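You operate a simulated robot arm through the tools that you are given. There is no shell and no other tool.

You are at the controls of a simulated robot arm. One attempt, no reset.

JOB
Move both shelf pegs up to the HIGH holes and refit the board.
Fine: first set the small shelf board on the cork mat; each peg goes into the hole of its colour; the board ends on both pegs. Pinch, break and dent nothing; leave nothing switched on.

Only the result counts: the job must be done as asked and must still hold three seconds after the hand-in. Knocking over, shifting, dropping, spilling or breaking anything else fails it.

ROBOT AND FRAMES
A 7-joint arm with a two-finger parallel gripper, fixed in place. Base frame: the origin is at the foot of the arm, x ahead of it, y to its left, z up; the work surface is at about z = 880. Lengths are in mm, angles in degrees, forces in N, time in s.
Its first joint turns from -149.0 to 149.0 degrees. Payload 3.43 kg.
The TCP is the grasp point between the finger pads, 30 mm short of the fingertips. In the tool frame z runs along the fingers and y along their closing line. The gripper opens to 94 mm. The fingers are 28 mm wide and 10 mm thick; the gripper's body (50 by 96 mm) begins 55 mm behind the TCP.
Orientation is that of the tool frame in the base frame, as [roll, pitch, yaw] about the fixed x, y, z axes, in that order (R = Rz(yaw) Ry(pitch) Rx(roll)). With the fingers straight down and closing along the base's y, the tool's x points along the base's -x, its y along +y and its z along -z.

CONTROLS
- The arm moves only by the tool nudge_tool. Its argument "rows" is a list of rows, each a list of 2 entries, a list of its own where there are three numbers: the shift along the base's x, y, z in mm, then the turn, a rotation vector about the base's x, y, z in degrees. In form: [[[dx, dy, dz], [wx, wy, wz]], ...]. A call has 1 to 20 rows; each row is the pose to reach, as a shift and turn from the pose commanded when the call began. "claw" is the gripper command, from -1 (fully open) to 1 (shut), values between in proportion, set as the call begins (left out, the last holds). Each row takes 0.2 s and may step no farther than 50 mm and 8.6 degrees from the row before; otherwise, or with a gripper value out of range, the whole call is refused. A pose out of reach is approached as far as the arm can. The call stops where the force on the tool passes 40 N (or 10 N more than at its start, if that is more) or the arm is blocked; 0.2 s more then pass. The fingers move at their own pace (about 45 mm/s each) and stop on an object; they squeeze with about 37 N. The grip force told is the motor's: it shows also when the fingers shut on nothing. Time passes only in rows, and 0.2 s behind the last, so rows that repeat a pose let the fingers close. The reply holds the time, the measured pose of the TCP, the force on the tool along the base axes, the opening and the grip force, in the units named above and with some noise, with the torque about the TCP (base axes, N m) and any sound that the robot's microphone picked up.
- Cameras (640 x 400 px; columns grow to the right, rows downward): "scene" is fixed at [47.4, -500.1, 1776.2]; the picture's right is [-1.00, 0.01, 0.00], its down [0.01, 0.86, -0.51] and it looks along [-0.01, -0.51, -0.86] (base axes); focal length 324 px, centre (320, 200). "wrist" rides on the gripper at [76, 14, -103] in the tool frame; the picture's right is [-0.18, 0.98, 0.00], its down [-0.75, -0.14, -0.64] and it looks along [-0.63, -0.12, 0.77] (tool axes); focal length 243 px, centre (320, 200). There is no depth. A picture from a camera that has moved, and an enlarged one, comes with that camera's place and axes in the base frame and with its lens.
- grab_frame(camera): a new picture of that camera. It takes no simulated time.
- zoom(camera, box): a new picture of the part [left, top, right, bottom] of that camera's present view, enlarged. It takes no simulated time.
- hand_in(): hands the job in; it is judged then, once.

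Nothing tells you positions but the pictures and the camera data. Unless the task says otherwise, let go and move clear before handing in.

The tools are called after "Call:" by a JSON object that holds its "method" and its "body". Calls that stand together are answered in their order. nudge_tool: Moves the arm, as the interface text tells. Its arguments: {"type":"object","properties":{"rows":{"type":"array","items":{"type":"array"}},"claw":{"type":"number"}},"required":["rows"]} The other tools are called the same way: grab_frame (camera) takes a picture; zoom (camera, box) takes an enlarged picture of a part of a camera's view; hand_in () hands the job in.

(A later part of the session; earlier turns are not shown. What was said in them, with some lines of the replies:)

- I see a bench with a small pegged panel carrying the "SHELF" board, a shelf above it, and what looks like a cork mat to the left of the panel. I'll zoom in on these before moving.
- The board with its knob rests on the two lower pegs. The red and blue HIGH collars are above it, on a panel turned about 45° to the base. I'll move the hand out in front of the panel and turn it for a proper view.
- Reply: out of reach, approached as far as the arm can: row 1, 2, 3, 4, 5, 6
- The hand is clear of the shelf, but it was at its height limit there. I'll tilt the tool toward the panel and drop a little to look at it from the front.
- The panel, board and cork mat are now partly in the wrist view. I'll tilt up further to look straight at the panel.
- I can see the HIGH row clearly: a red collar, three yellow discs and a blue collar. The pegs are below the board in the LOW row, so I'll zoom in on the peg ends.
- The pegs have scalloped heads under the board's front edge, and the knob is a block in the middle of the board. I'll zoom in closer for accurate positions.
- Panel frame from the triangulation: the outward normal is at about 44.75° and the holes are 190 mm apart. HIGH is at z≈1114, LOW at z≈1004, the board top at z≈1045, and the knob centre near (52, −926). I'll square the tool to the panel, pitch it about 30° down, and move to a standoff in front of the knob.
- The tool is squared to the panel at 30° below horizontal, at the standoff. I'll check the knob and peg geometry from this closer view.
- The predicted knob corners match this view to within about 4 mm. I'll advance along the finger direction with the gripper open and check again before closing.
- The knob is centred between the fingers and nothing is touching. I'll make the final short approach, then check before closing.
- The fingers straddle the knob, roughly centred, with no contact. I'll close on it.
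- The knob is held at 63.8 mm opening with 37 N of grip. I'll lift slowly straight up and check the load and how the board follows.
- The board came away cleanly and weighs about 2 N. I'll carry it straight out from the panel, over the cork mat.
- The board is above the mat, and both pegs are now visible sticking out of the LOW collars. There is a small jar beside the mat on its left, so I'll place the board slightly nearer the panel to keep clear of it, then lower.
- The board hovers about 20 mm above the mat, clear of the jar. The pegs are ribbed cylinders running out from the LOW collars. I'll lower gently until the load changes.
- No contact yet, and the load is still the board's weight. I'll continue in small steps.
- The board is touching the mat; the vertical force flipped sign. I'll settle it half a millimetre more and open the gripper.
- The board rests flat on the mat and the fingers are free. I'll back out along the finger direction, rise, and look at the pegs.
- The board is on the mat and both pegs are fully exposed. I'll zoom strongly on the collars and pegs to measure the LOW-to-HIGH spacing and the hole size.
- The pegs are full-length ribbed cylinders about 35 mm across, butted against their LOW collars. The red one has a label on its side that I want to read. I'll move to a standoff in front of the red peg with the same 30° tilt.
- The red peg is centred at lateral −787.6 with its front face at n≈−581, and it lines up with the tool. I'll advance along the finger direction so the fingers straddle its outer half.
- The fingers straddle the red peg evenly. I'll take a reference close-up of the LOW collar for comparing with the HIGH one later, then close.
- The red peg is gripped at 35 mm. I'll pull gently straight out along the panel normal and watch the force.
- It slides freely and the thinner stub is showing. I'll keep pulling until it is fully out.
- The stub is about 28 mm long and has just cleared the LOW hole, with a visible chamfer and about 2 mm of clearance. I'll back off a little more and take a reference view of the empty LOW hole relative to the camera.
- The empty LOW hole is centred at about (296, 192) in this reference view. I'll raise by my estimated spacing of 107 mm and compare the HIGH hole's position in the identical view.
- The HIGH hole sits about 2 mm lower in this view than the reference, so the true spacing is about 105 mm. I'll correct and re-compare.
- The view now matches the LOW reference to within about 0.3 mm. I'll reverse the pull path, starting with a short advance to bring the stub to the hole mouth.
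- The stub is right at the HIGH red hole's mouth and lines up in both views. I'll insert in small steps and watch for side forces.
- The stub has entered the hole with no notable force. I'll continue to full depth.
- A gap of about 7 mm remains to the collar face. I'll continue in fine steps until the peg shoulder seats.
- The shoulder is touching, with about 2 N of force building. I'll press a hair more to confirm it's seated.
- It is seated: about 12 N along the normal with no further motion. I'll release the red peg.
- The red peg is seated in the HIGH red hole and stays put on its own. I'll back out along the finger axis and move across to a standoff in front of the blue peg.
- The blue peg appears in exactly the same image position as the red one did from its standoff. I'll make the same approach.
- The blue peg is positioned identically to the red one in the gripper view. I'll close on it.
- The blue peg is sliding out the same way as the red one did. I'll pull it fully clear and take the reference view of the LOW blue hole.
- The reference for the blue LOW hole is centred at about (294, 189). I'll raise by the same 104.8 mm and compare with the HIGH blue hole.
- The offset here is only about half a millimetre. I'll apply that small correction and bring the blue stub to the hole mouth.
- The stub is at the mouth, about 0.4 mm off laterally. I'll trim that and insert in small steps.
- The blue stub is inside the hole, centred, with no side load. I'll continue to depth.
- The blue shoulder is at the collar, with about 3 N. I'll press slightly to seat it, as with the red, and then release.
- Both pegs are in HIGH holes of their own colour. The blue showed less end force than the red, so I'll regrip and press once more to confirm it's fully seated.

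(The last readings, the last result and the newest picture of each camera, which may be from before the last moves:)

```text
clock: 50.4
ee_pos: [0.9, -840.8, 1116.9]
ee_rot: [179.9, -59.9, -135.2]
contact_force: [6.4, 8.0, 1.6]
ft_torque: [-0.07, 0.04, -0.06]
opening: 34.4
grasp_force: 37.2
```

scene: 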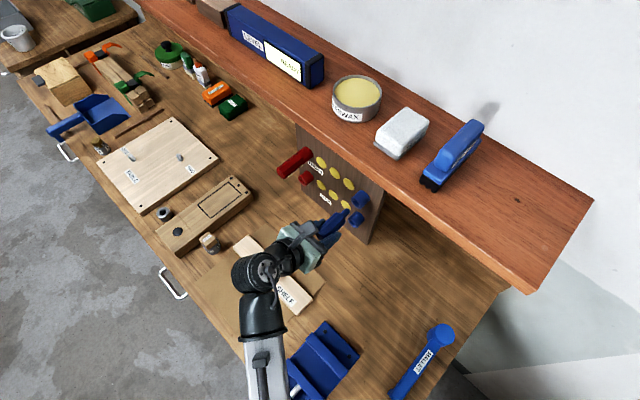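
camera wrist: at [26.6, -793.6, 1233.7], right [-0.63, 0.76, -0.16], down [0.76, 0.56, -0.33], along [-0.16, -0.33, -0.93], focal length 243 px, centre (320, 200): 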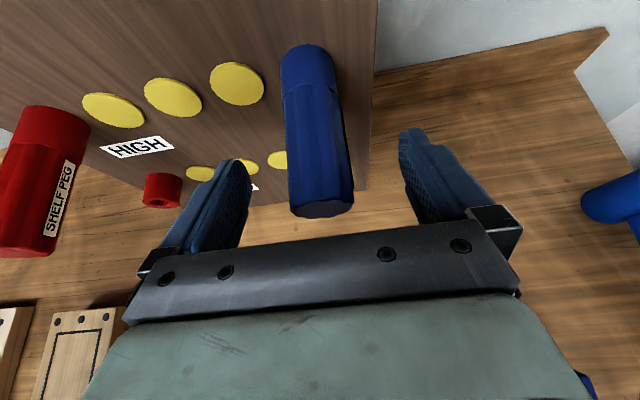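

It pushed back with about 10 N, so the blue peg is seated. I'll release and back out.

Call:
{"method": "nudge_tool", "body": {"rows": [[[0, 0, 0], [0, 0, 0]], [[0, 0, 0], [0, 0, 0]], [[0, 0, 0], [0, 0, 0]], [[0, 0, 0], [0, 0, 0]], [[0, 0, 0], [0, 0, 0]]], "claw": -1}}

Call:
{"method": "nudge_tool", "body": {"rows": [[[12, 12, 10], [0, 0, 0]], [[31, 30.5, 25], [0, 0, 0]], [[46, 45.5, 37], [0, 0, 0]], [[62, 61.3, 50], [0, 0, 0]], [[90, 89, 50], [0, 0, 0]], [[120, 115, 45], [0, 0, 0]]]}}

Call:
{"method": "grab_frame", "body": {"camera": "wrist"}}

Call:
{"method": "zoom", "body": {"camera": "scene", "box": [265, 135, 385, 255]}}

Call:
{"method": "grab_frame", "body": {"camera": "scene"}}

```text
clock: 51.6
ee_pos: [-0.7, -840.8, 1115.7]
ee_rot: [180.0, -60.0, -135.2]
contact_force: [-0.5, 0.0, 0.3]
ft_torque: [0.01, 0.05, 0.01]
opening: 93.9
grasp_force: 0.1
```

```text
clock: 53.0
ee_pos: [118.7, -726.5, 1160.2]
ee_rot: [-180.0, -59.9, -135.2]
contact_force: [-1.0, -0.4, -0.9]
ft_torque: [0.01, 0.02, -0.02]
opening: 94.3
grasp_force: 0.0
```

```text
taken
camera wrist: at [145.5, -678.6, 1277.8], right [-0.63, 0.76, -0.16], down [0.76, 0.56, -0.33], along [-0.16, -0.33, -0.93], focal length 243 px, centre (320, 200)
```

wrist: 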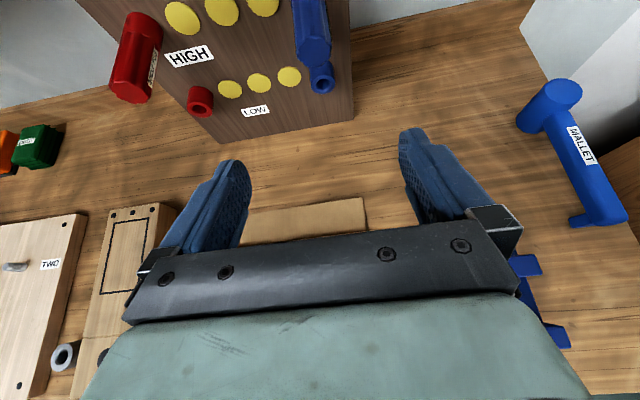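

```text
3.33 times, centred on (325, 195) of scene
camera zoom: at [47.4, -500.1, 1776.2], right [-1.0, 0.01, 0.0], down [0.01, 0.86, -0.51], along [-0.01, -0.51, -0.86], focal length 1080 px, centre (303, 217)
```

zoom: 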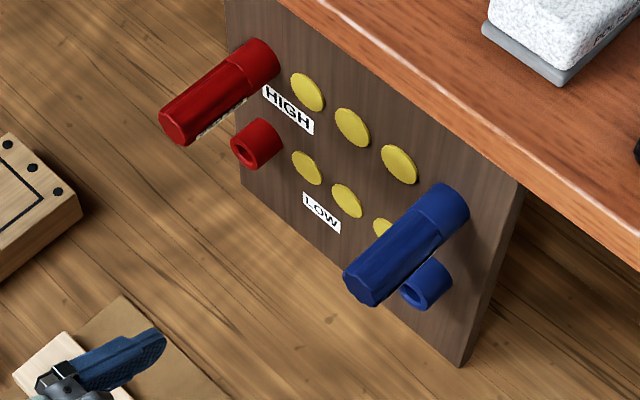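

```text
taken
```

scene: 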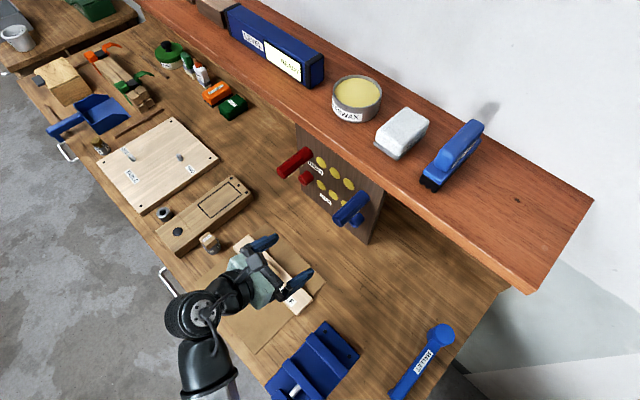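

Both pegs are seated in their HIGH holes. I'll return along my recorded path to the board on the mat.

Call:
{"method": "nudge_tool", "body": {"rows": [[[38, -3, -30], [0, 0, 0]], [[76, -6, -65], [0, 0, 0]], [[105, -9, -100], [0, 0, 0]], [[114.1, -9.9, -128.5], [0, 0, 0]], [[114.1, -9.9, -173.5], [0, 0, 0]], [[114.1, -9.9, -173.5], [0, 0, 0]]]}}

Call:
{"method": "grab_frame", "body": {"camera": "wrist"}}

Call:
{"method": "grab_frame", "body": {"camera": "scene"}}

```text
refused: row 2 steps farther than a row can; nothing moved
```

```text
taken
camera wrist: at [145.5, -678.6, 1277.8], right [-0.63, 0.76, -0.16], down [0.76, 0.56, -0.33], along [-0.16, -0.33, -0.93], focal length 243 px, centre (320, 200)
```

wrist: 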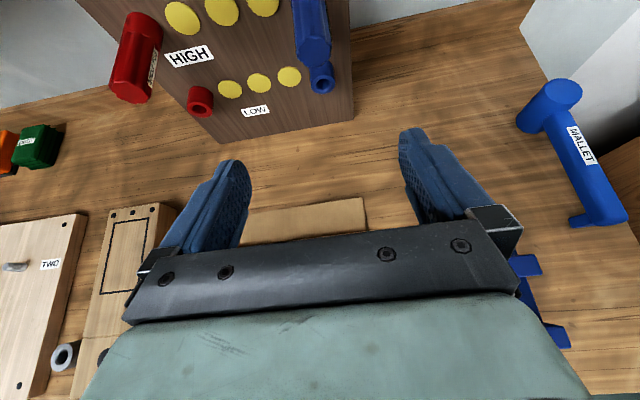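

```text
taken
```

scene: 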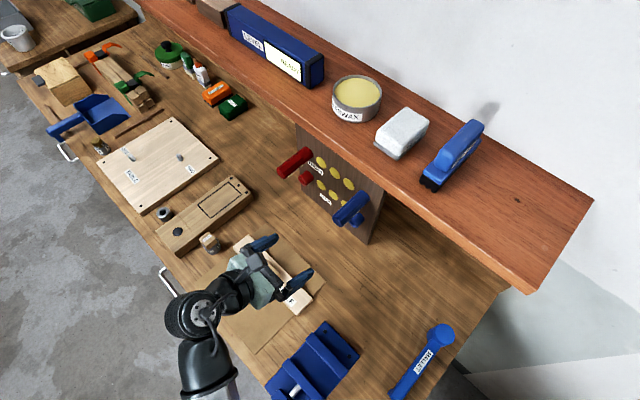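

One row was slightly too long, so nothing moved. I'll resend it with smaller steps.

Call:
{"method": "nudge_tool", "body": {"rows": [[[30, -3, -25], [0, 0, 0]], [[60, -5, -52], [0, 0, 0]], [[88, -8, -82], [0, 0, 0]], [[108, -9.9, -115], [0, 0, 0]], [[114.1, -9.9, -145], [0, 0, 0]], [[114.1, -9.9, -173.5], [0, 0, 0]], [[114.1, -9.9, -173.5], [0, 0, 0]]]}}

Call:
{"method": "grab_frame", "body": {"camera": "wrist"}}

Call:
{"method": "grab_frame", "body": {"camera": "scene"}}

```text
clock: 54.6
ee_pos: [232.5, -736.2, 987.5]
ee_rot: [180.0, -60.0, -135.3]
contact_force: [-0.2, 0.1, -0.3]
ft_torque: [-0.03, -0.01, 0.01]
opening: 93.9
grasp_force: 0.1
```

```text
taken
camera wrist: at [259.8, -689.0, 1104.5], right [-0.63, 0.76, -0.16], down [0.76, 0.56, -0.33], along [-0.16, -0.33, -0.93], focal length 243 px, centre (320, 200)
```

wrist: 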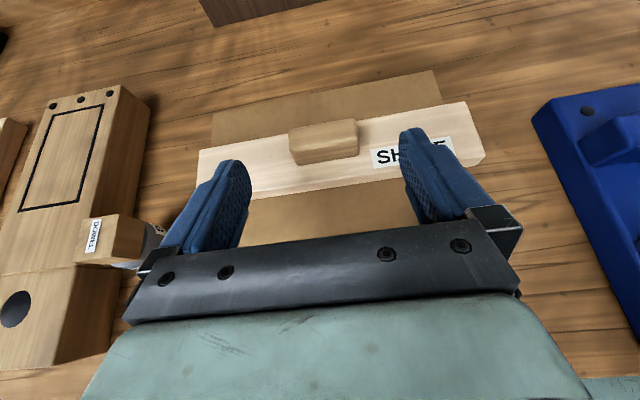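

```text
taken
```

scene: 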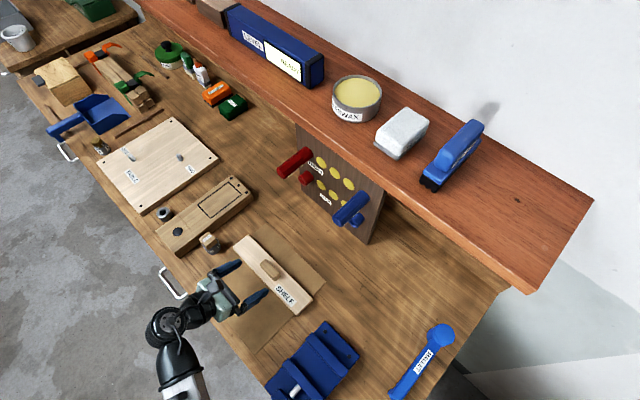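

The board is where I left it, with the knob lined up between the fingers. I'll make the final approach.

Call:
{"method": "nudge_tool", "body": {"rows": [[[-8, -8, -16], [0, 0, 0]], [[-15, -15, -30], [0, 0, 0]], [[-30, -30, -42], [0, 0, 0]], [[-45, -45, -54], [0, 0, 0]], [[-45, -45, -54], [0, 0, 0]]]}}

Call:
{"method": "grab_frame", "body": {"camera": "wrist"}}

```text
clock: 55.8
ee_pos: [188.2, -780.7, 932.8]
ee_rot: [-180.0, -59.9, -135.3]
contact_force: [0.1, 0.0, 0.3]
ft_torque: [0.0, 0.02, 0.0]
opening: 94.0
grasp_force: 0.0
```

```text
taken
camera wrist: at [214.5, -734.2, 1050.9], right [-0.63, 0.76, -0.16], down [0.76, 0.56, -0.33], along [-0.16, -0.33, -0.93], focal length 243 px, centre (320, 200)
```

wrist: 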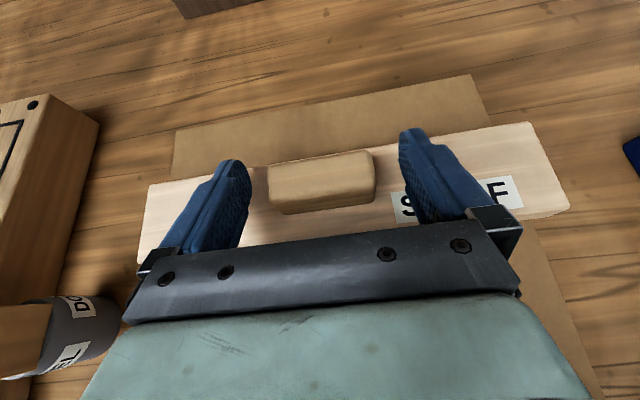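

The view matches the one at release. I'll close on the knob and lift a little to check the hold.

Call:
{"method": "nudge_tool", "body": {"rows": [[[0, 0, 0], [0, 0, 0]], [[0, 0, 0], [0, 0, 0]], [[0, 0, 0], [0, 0, 0]], [[0, 0, 0], [0, 0, 0]], [[0, 0, 0], [0, 0, 0]]], "claw": 1}}

Call:
{"method": "nudge_tool", "body": {"rows": [[[0, 0, 3], [0, 0, 0]], [[0, 0, 10], [0, 0, 0]], [[0, 0, 25], [0, 0, 0]], [[0, 0, 40], [0, 0, 0]]]}}

Call:
{"method": "grab_frame", "body": {"camera": "wrist"}}

Call:
{"method": "grab_frame", "body": {"camera": "scene"}}

```text
clock: 57.0
ee_pos: [187.9, -781.0, 933.7]
ee_rot: [179.9, -59.9, -135.2]
contact_force: [-0.5, -0.4, 0.7]
ft_torque: [0.01, 0.06, -0.04]
opening: 63.7
grasp_force: 37.0
```

```text
clock: 58.0
ee_pos: [188.3, -781.9, 973.1]
ee_rot: [179.9, -59.9, -135.2]
contact_force: [-0.3, -0.1, -1.5]
ft_torque: [0.02, -0.01, 0.03]
opening: 63.8
grasp_force: 36.9
```

```text
taken
camera wrist: at [214.6, -734.5, 1091.1], right [-0.63, 0.76, -0.16], down [0.76, 0.56, -0.33], along [-0.16, -0.33, -0.93], focal length 243 px, centre (320, 200)
```

wrist: 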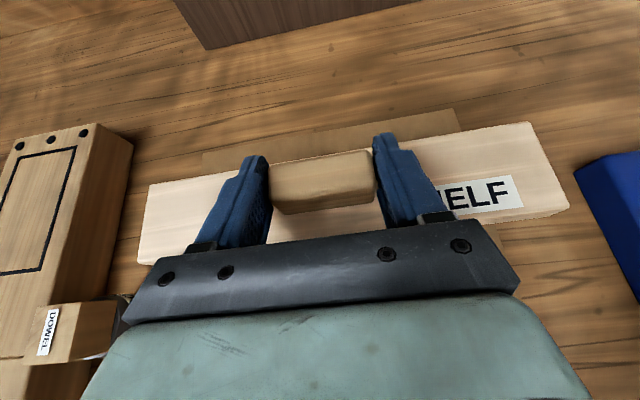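

```text
taken
```

scene: 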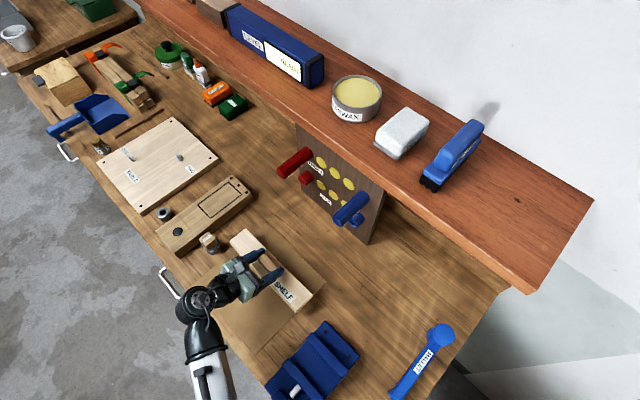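

The board is held again with the same grip and a 2 N load. I'll raise it to clear the HIGH pegs before moving in.

Call:
{"method": "nudge_tool", "body": {"rows": [[[0, 0, 40], [0, 0, 0]], [[0, 0, 85], [0, 0, 0]], [[0, 0, 130], [0, 0, 0]], [[0, 0, 175], [0, 0, 0]], [[0, 0, 210], [0, 0, 0]], [[0, 0, 222.4], [0, 0, 0]], [[0, 0, 222.4], [0, 0, 0]]]}}

Call:
{"method": "grab_frame", "body": {"camera": "wrist"}}

Call:
{"method": "grab_frame", "body": {"camera": "scene"}}

```text
clock: 59.6
ee_pos: [187.4, -779.9, 1196.5]
ee_rot: [179.9, -59.8, -135.1]
contact_force: [-0.7, 0.4, -2.2]
ft_torque: [0.02, -0.01, 0.03]
opening: 63.5
grasp_force: 36.0
```

```text
taken
camera wrist: at [214.1, -733.8, 1313.1], right [-0.63, 0.76, -0.16], down [0.76, 0.56, -0.33], along [-0.16, -0.33, -0.93], focal length 243 px, centre (320, 200)
```

wrist: 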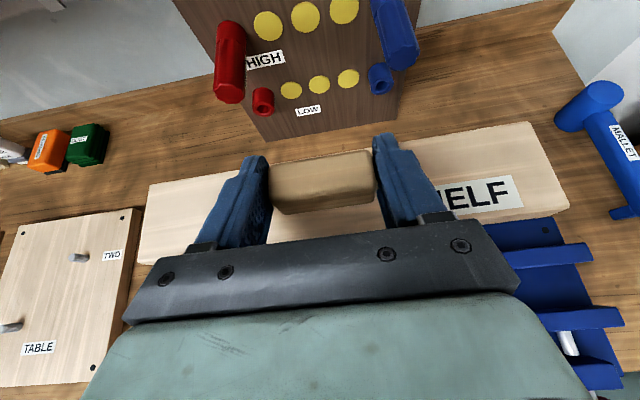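

```text
taken
```

scene: 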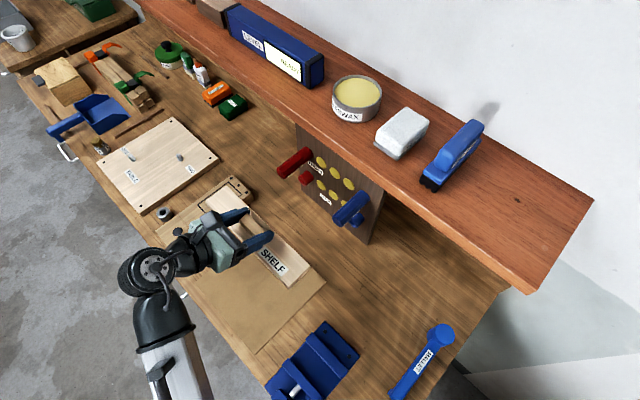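

The arm reached the height fine. I'll move in toward the panel about 15 mm above the peg tops, in stages.

Call:
{"method": "nudge_tool", "body": {"rows": [[[-20, -21, 0], [0, 0, 0]], [[-46, -48, 0], [0, 0, 0]], [[-72, -75, 0], [0, 0, 0]], [[-90, -94, 0], [0, 0, 0]], [[-90, -94, 0], [0, 0, 0]]]}}

Call:
{"method": "grab_frame", "body": {"camera": "wrist"}}

Call:
{"method": "zoom", "body": {"camera": "scene", "box": [225, 120, 385, 260]}}

```text
clock: 60.8
ee_pos: [97.2, -875.4, 1194.5]
ee_rot: [180.0, -59.9, -135.3]
contact_force: [-0.4, -0.2, -2.0]
ft_torque: [-0.02, -0.01, 0.01]
opening: 63.4
grasp_force: 36.7
```

```text
taken
camera wrist: at [124.7, -829.1, 1312.4], right [-0.63, 0.76, -0.16], down [0.76, 0.56, -0.33], along [-0.16, -0.33, -0.93], focal length 243 px, centre (320, 200)
```

wrist: 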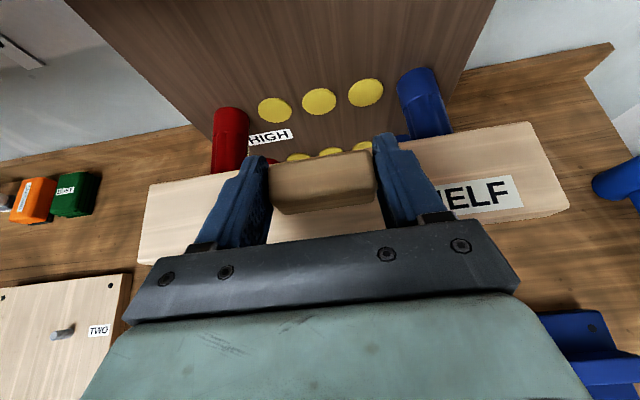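

```text
2.86 times, centred on (305, 190) of scene
camera zoom: at [47.4, -500.1, 1776.2], right [-1.0, 0.01, 0.0], down [0.01, 0.86, -0.51], along [-0.01, -0.51, -0.86], focal length 926 px, centre (363, 229)
```

zoom: 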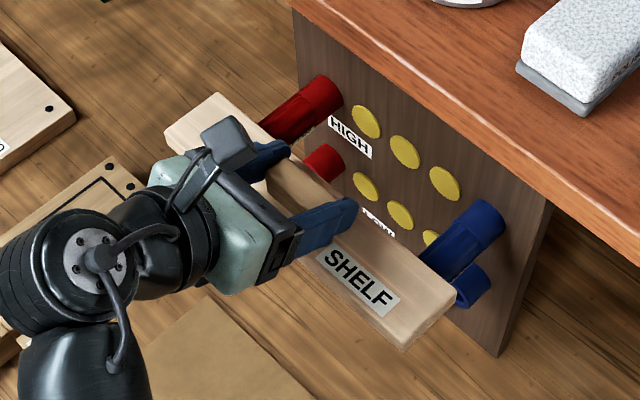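

The board is just above the HIGH pegs with a clear gap and well below the shelf. I'll complete the inward move.

Call:
{"method": "nudge_tool", "body": {"rows": [[[-14, -15, 0], [0, 0, 0]], [[-28, -29, 0], [0, 0, 0]], [[-39.5, -41.5, 0], [0, 0, 0]], [[-39.5, -41.5, 0], [0, 0, 0]]]}}

Call:
{"method": "grab_frame", "body": {"camera": "wrist"}}

Call:
{"method": "zoom", "body": {"camera": "scene", "box": [245, 120, 385, 260]}}

```text
clock: 61.8
ee_pos: [58.5, -917.2, 1194.9]
ee_rot: [180.0, -60.0, -135.2]
contact_force: [-0.2, -0.2, -2.2]
ft_torque: [0.01, -0.02, 0.0]
opening: 63.1
grasp_force: 36.6
```

```text
taken
camera wrist: at [85.3, -870.7, 1313.0], right [-0.63, 0.76, -0.16], down [0.76, 0.56, -0.33], along [-0.16, -0.33, -0.93], focal length 243 px, centre (320, 200)
```

wrist: 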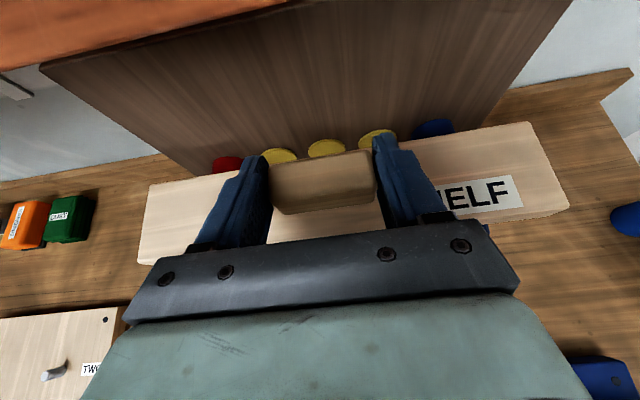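

```text
2.86 times, centred on (315, 190) of scene
camera zoom: at [47.4, -500.1, 1776.2], right [-1.0, 0.01, 0.0], down [0.01, 0.86, -0.51], along [-0.01, -0.51, -0.86], focal length 926 px, centre (334, 229)
```

zoom: 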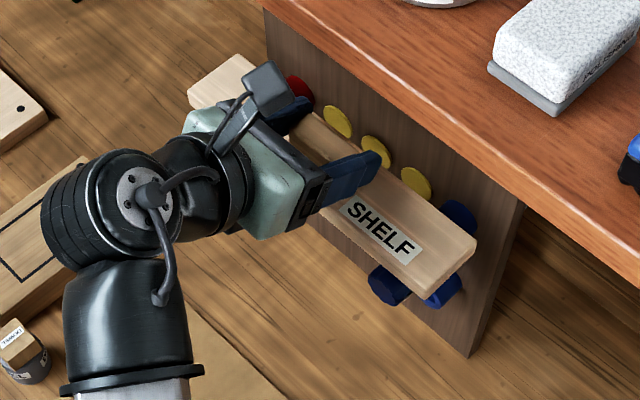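

The board is above both pegs, in the same in-plane position it had originally. I'll lower it toward the pegs.

Call:
{"method": "nudge_tool", "body": {"rows": [[[0, 0, -4], [0, 0, 0]], [[0, 0, -8], [0, 0, 0]], [[0, 0, -11], [0, 0, 0]], [[0, 0, -11], [0, 0, 0]]]}}

Call:
{"method": "nudge_tool", "body": {"rows": [[[0, 0, -0.8], [0, 0, 0]], [[0, 0, -1.5], [0, 0, 0]]]}}

Call:
{"method": "zoom", "body": {"camera": "scene", "box": [265, 150, 385, 255]}}

```text
clock: 62.8
ee_pos: [58.7, -917.9, 1184.3]
ee_rot: [180.0, -59.9, -135.2]
contact_force: [-1.1, 0.5, -1.9]
ft_torque: [-0.01, -0.02, 0.0]
opening: 63.3
grasp_force: 36.6
```

```text
clock: 63.4
ee_pos: [58.8, -916.2, 1182.5]
ee_rot: [179.9, -59.8, -135.3]
contact_force: [1.0, 0.6, -2.1]
ft_torque: [0.02, -0.02, 0.04]
opening: 63.5
grasp_force: 36.6
```

```text
3.81 times, centred on (325, 202) of scene
camera zoom: at [47.4, -500.1, 1776.2], right [-1.0, 0.01, 0.0], down [0.01, 0.86, -0.51], along [-0.01, -0.51, -0.86], focal length 1235 px, centre (301, 190)
```

zoom: 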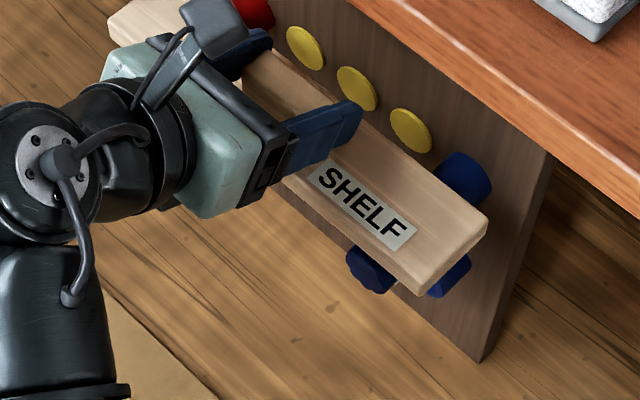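

No contact yet, and nominally about 2.5 mm remain. I'll continue in small steps.

Call:
{"method": "nudge_tool", "body": {"rows": [[[0, 0, -0.7], [0, 0, 0]], [[0, 0, -1.2], [0, 0, 0]]]}}

Call:
{"method": "nudge_tool", "body": {"rows": [[[0, 0, -0.5], [0, 0, 0]], [[0, 0, -1.0], [0, 0, 0]]]}}

Call:
{"method": "nudge_tool", "body": {"rows": [[[0, 0, -0.4], [0, 0, 0]], [[0, 0, -0.8], [0, 0, 0]]]}}

```text
clock: 64.0
ee_pos: [59.6, -916.1, 1181.7]
ee_rot: [180.0, -60.0, -135.2]
contact_force: [0.6, 1.0, 1.2]
ft_torque: [-0.09, 0.02, -0.03]
opening: 63.8
grasp_force: 37.3
```

```text
clock: 64.6
ee_pos: [58.7, -915.3, 1181.9]
ee_rot: [179.9, -59.9, -135.2]
contact_force: [1.2, 0.4, 0.6]
ft_torque: [-0.09, 0.05, -0.02]
opening: 63.6
grasp_force: 37.1
```

```text
clock: 65.2
ee_pos: [59.1, -916.2, 1179.8]
ee_rot: [-180.0, -60.0, -135.2]
contact_force: [0.6, 0.4, 1.4]
ft_torque: [-0.05, 0.02, 0.03]
opening: 63.5
grasp_force: 36.9
```

The weight is being taken up by the pegs. I'll look closely before lowering any more.

Call:
{"method": "zoom", "body": {"camera": "scene", "box": [265, 140, 385, 255]}}

Call:
{"method": "grab_frame", "body": {"camera": "wrist"}}

Call:
{"method": "zoom", "body": {"camera": "scene", "box": [320, 195, 370, 240]}}

```text
3.48 times, centred on (325, 198) of scene
camera zoom: at [47.4, -500.1, 1776.2], right [-1.0, 0.01, 0.0], down [0.01, 0.86, -0.51], along [-0.01, -0.51, -0.86], focal length 1127 px, centre (303, 209)
```

zoom: 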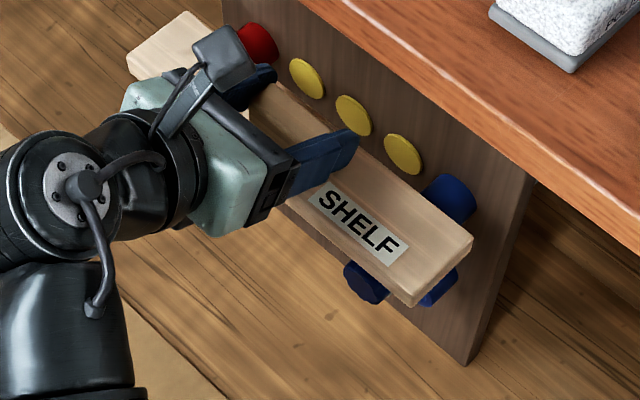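

```text
taken
camera wrist: at [85.2, -869.6, 1298.0], right [-0.63, 0.76, -0.16], down [0.76, 0.56, -0.33], along [-0.16, -0.33, -0.93], focal length 243 px, centre (320, 200)
```

wrist: 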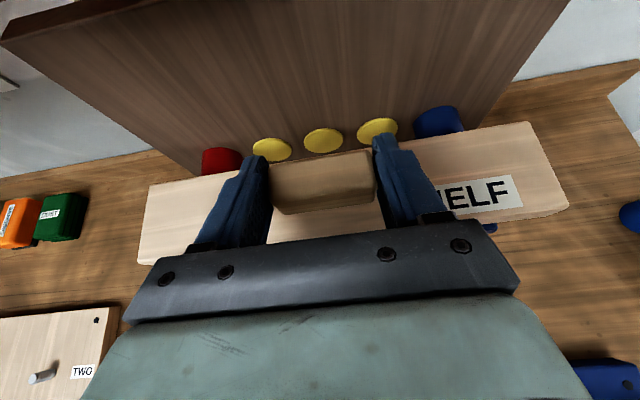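

```text
8.89 times, centred on (345, 218) of scene
camera zoom: at [47.4, -500.1, 1776.2], right [-1.0, 0.01, 0.0], down [0.01, 0.86, -0.51], along [-0.01, -0.51, -0.86], focal length 2881 px, centre (98, 44)
```

zoom: 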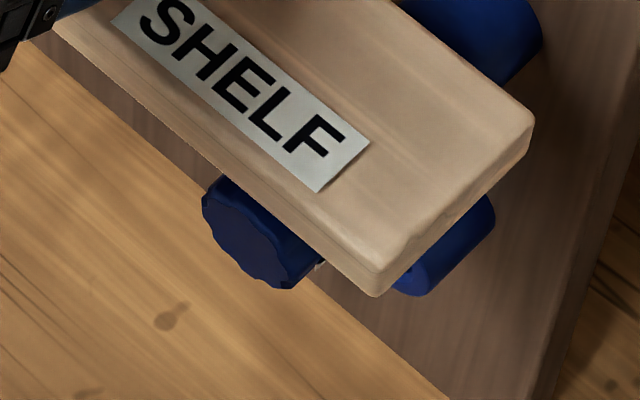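

The board lies across both pegs. I'll ease down a bit more to get firm, even contact before letting go.

Call:
{"method": "nudge_tool", "body": {"rows": [[[0, 0, -0.4], [0, 0, 0]], [[0, 0, -0.8], [0, 0, 0]]]}}

Call:
{"method": "nudge_tool", "body": {"rows": [[[0, 0, -0.4], [0, 0, 0]], [[0, 0, -0.8], [0, 0, 0]]]}}

```text
clock: 65.8
ee_pos: [58.7, -917.2, 1180.4]
ee_rot: [180.0, -60.0, -135.2]
contact_force: [0.2, -0.2, 5.4]
ft_torque: [-0.11, 0.15, -0.01]
opening: 63.5
grasp_force: 36.7
```

```text
clock: 66.4
ee_pos: [58.9, -915.7, 1180.1]
ee_rot: [-179.9, -60.0, -135.1]
contact_force: [-1.2, -0.3, 9.5]
ft_torque: [-0.19, 0.33, -0.06]
opening: 63.7
grasp_force: 36.3
```

There is now about 11 N on the pegs and the board is level. I'll relax slightly and open the gripper.

Call:
{"method": "nudge_tool", "body": {"rows": [[[0, 0, 0.8], [0, 0, 0]]]}}

Call:
{"method": "nudge_tool", "body": {"rows": [[[0, 0, 0], [0, 0, 0]], [[0, 0, 0], [0, 0, 0]], [[0, 0, 0], [0, 0, 0]], [[0, 0, 0], [0, 0, 0]], [[0, 0, 0], [0, 0, 0]]], "claw": -1}}

Call:
{"method": "grab_frame", "body": {"camera": "wrist"}}

Call:
{"method": "zoom", "body": {"camera": "scene", "box": [265, 140, 385, 255]}}

```text
clock: 66.8
ee_pos: [58.3, -915.7, 1180.5]
ee_rot: [-180.0, -59.7, -135.2]
contact_force: [0.2, -0.1, 6.3]
ft_torque: [-0.21, 0.3, -0.03]
opening: 63.6
grasp_force: 37.2
```

```text
clock: 68.0
ee_pos: [58.8, -915.4, 1180.1]
ee_rot: [179.9, -59.8, -135.2]
contact_force: [-0.3, 0.4, 0.3]
ft_torque: [0.02, -0.01, 0.01]
opening: 94.0
grasp_force: 0.0
```

```text
taken
camera wrist: at [85.2, -869.7, 1297.2], right [-0.63, 0.76, -0.16], down [0.76, 0.56, -0.33], along [-0.16, -0.33, -0.93], focal length 243 px, centre (320, 200)
```

wrist: 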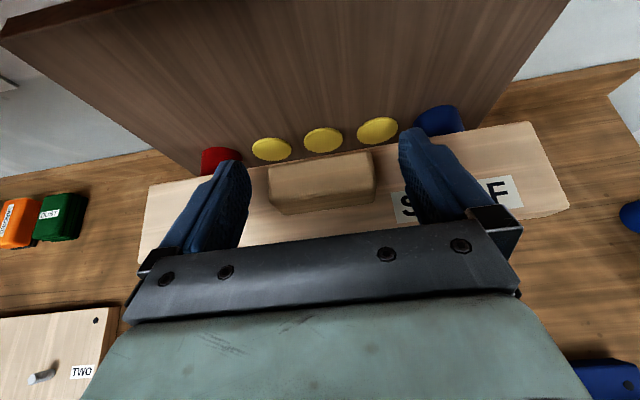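

```text
3.48 times, centred on (325, 198) of scene
camera zoom: at [47.4, -500.1, 1776.2], right [-1.0, 0.01, 0.0], down [0.01, 0.86, -0.51], along [-0.01, -0.51, -0.86], focal length 1127 px, centre (303, 209)
```

zoom: 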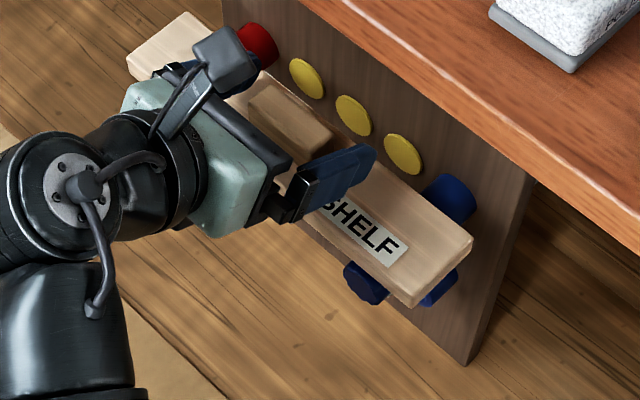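

The board stayed in place when released. I'll back out along the finger direction, without brushing the board, and move clear.

Call:
{"method": "nudge_tool", "body": {"rows": [[[6, 6, 5], [0, 0, 0]], [[18, 18, 15], [0, 0, 0]], [[34, 34, 28], [0, 0, 0]], [[55, 55, 40], [0, 0, 0]], [[85, 85, 45], [0, 0, 0]], [[115, 115, 40], [0, 0, 0]], [[145, 145, 20], [0, 0, 0]], [[175, 175, 0], [0, 0, 0]]]}}

Call:
{"method": "grab_frame", "body": {"camera": "wrist"}}

Call:
{"method": "grab_frame", "body": {"camera": "scene"}}

Call:
{"method": "zoom", "body": {"camera": "scene", "box": [265, 130, 385, 255]}}

```text
clock: 69.8
ee_pos: [233.1, -741.9, 1179.7]
ee_rot: [-180.0, -60.0, -135.3]
contact_force: [-0.1, 0.3, -0.3]
ft_torque: [0.02, -0.02, -0.01]
opening: 93.8
grasp_force: 0.0
```

```text
taken
camera wrist: at [260.0, -694.8, 1297.9], right [-0.63, 0.76, -0.16], down [0.76, 0.56, -0.33], along [-0.16, -0.33, -0.93], focal length 243 px, centre (320, 200)
```

wrist: 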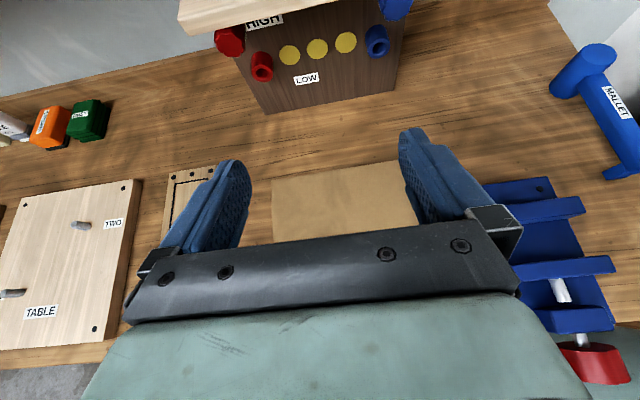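

```text
taken
```

scene: 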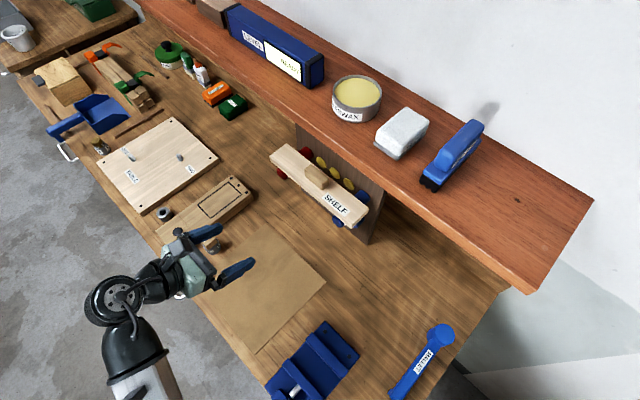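

```text
3.20 times, centred on (325, 192) of scene
camera zoom: at [47.4, -500.1, 1776.2], right [-1.0, 0.01, 0.0], down [0.01, 0.86, -0.51], along [-0.01, -0.51, -0.86], focal length 1037 px, centre (304, 224)
```

zoom: 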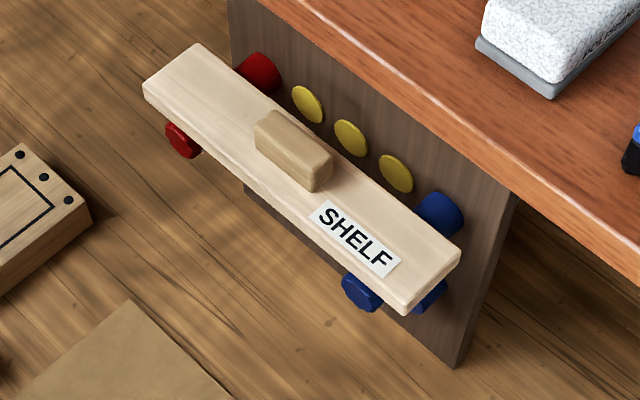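

The board rests on both HIGH pegs and the arm is clear. I'll take one frontal look to confirm it's level and the pegs are seated.

Call:
{"method": "nudge_tool", "body": {"rows": [[[8, 8, -8], [-5.3, 5.3, 0]], [[16, 16, -16], [-10.5, 10.7, 0]], [[24, 24, -24], [-15.8, 16, 0]], [[30, 30, -32], [-21.1, 21.3, 0]], [[30, 30, -32], [-25, 25.2, 0]]]}}

Call:
{"method": "grab_frame", "body": {"camera": "wrist"}}

Call:
{"method": "zoom", "body": {"camera": "wrist", "box": [220, 0, 480, 160]}}

Call:
{"method": "grab_frame", "body": {"camera": "scene"}}

```text
clock: 71.0
ee_pos: [264.2, -711.3, 1149.3]
ee_rot: [0.1, -84.4, 44.8]
contact_force: [-0.5, -0.6, -0.1]
ft_torque: [-0.05, 0.0, -0.01]
opening: 94.1
grasp_force: 0.1
```

```text
taken
camera wrist: at [332.1, -623.0, 1214.1], right [-0.71, 0.69, -0.18], down [0.5, 0.3, -0.81], along [-0.5, -0.66, -0.55], focal length 243 px, centre (320, 200)
```

wrist: 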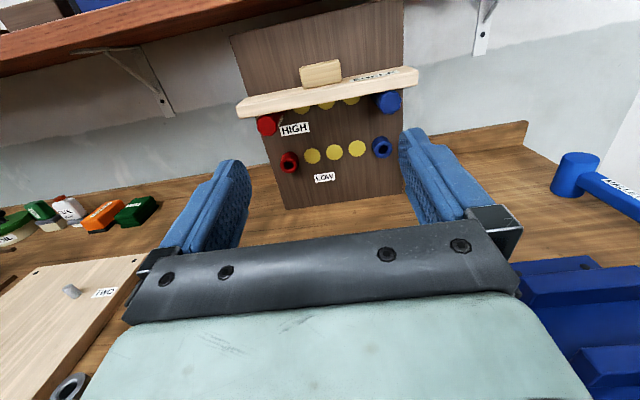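

```text
2.46 times, centred on (350, 80) of wrist
camera zoom: at [332.1, -623.0, 1214.1], right [-0.71, 0.69, -0.18], down [0.5, 0.3, -0.81], along [-0.5, -0.66, -0.55], focal length 597 px, centre (246, 495)
```

zoom: 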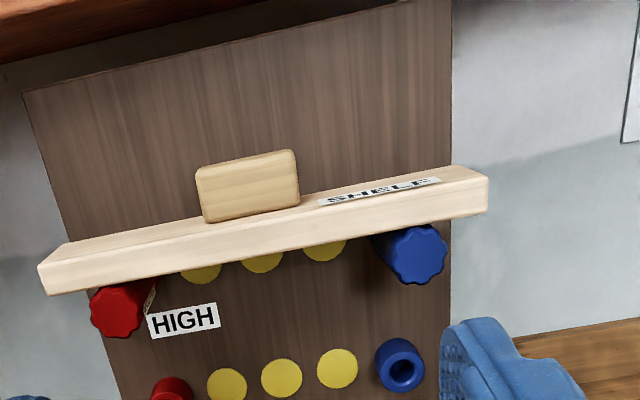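

```text
taken
```

scene: 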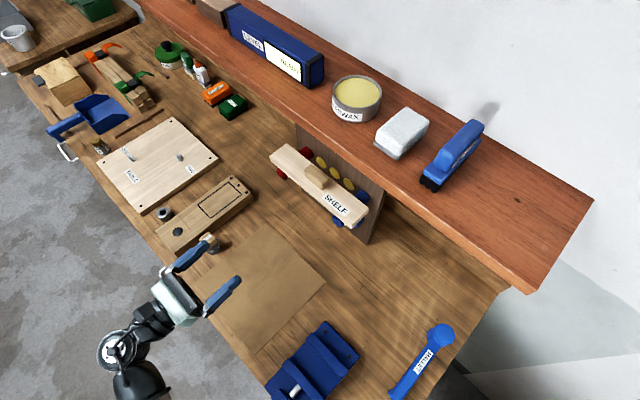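

The frontal view shows the red peg in HIGH red, the blue peg in HIGH blue, and the board sitting level across both. The arm is clear and everything else I can see is where it was, so I'm handing in.

Call:
{"method": "hand_in", "body": {}}

```text
The job is handed in.
```

The job is finished and handed in: both pegs are in the HIGH holes and the board is back on top of them. The hand-in reply only confirmed receipt, so I don't have the judge's result.

- **Board:** I set it on the cork mat first, then moved the pegs, then refitted it. In the last frontal view it sat level across both pegs.
- **Pegs:** The red peg is in the red HIGH hole and the blue peg is in the blue HIGH hole. I pressed each one in and it pushed back with 10–12 N, so both are fully seated.
- **Everything else:** I saw nothing shifted or knocked over in the final pictures. I didn't touch any switches. The level on the top shelf already had its "READY" display lit at the start, and I left it alone.

The arm let go and was clear of the work before I handed in.
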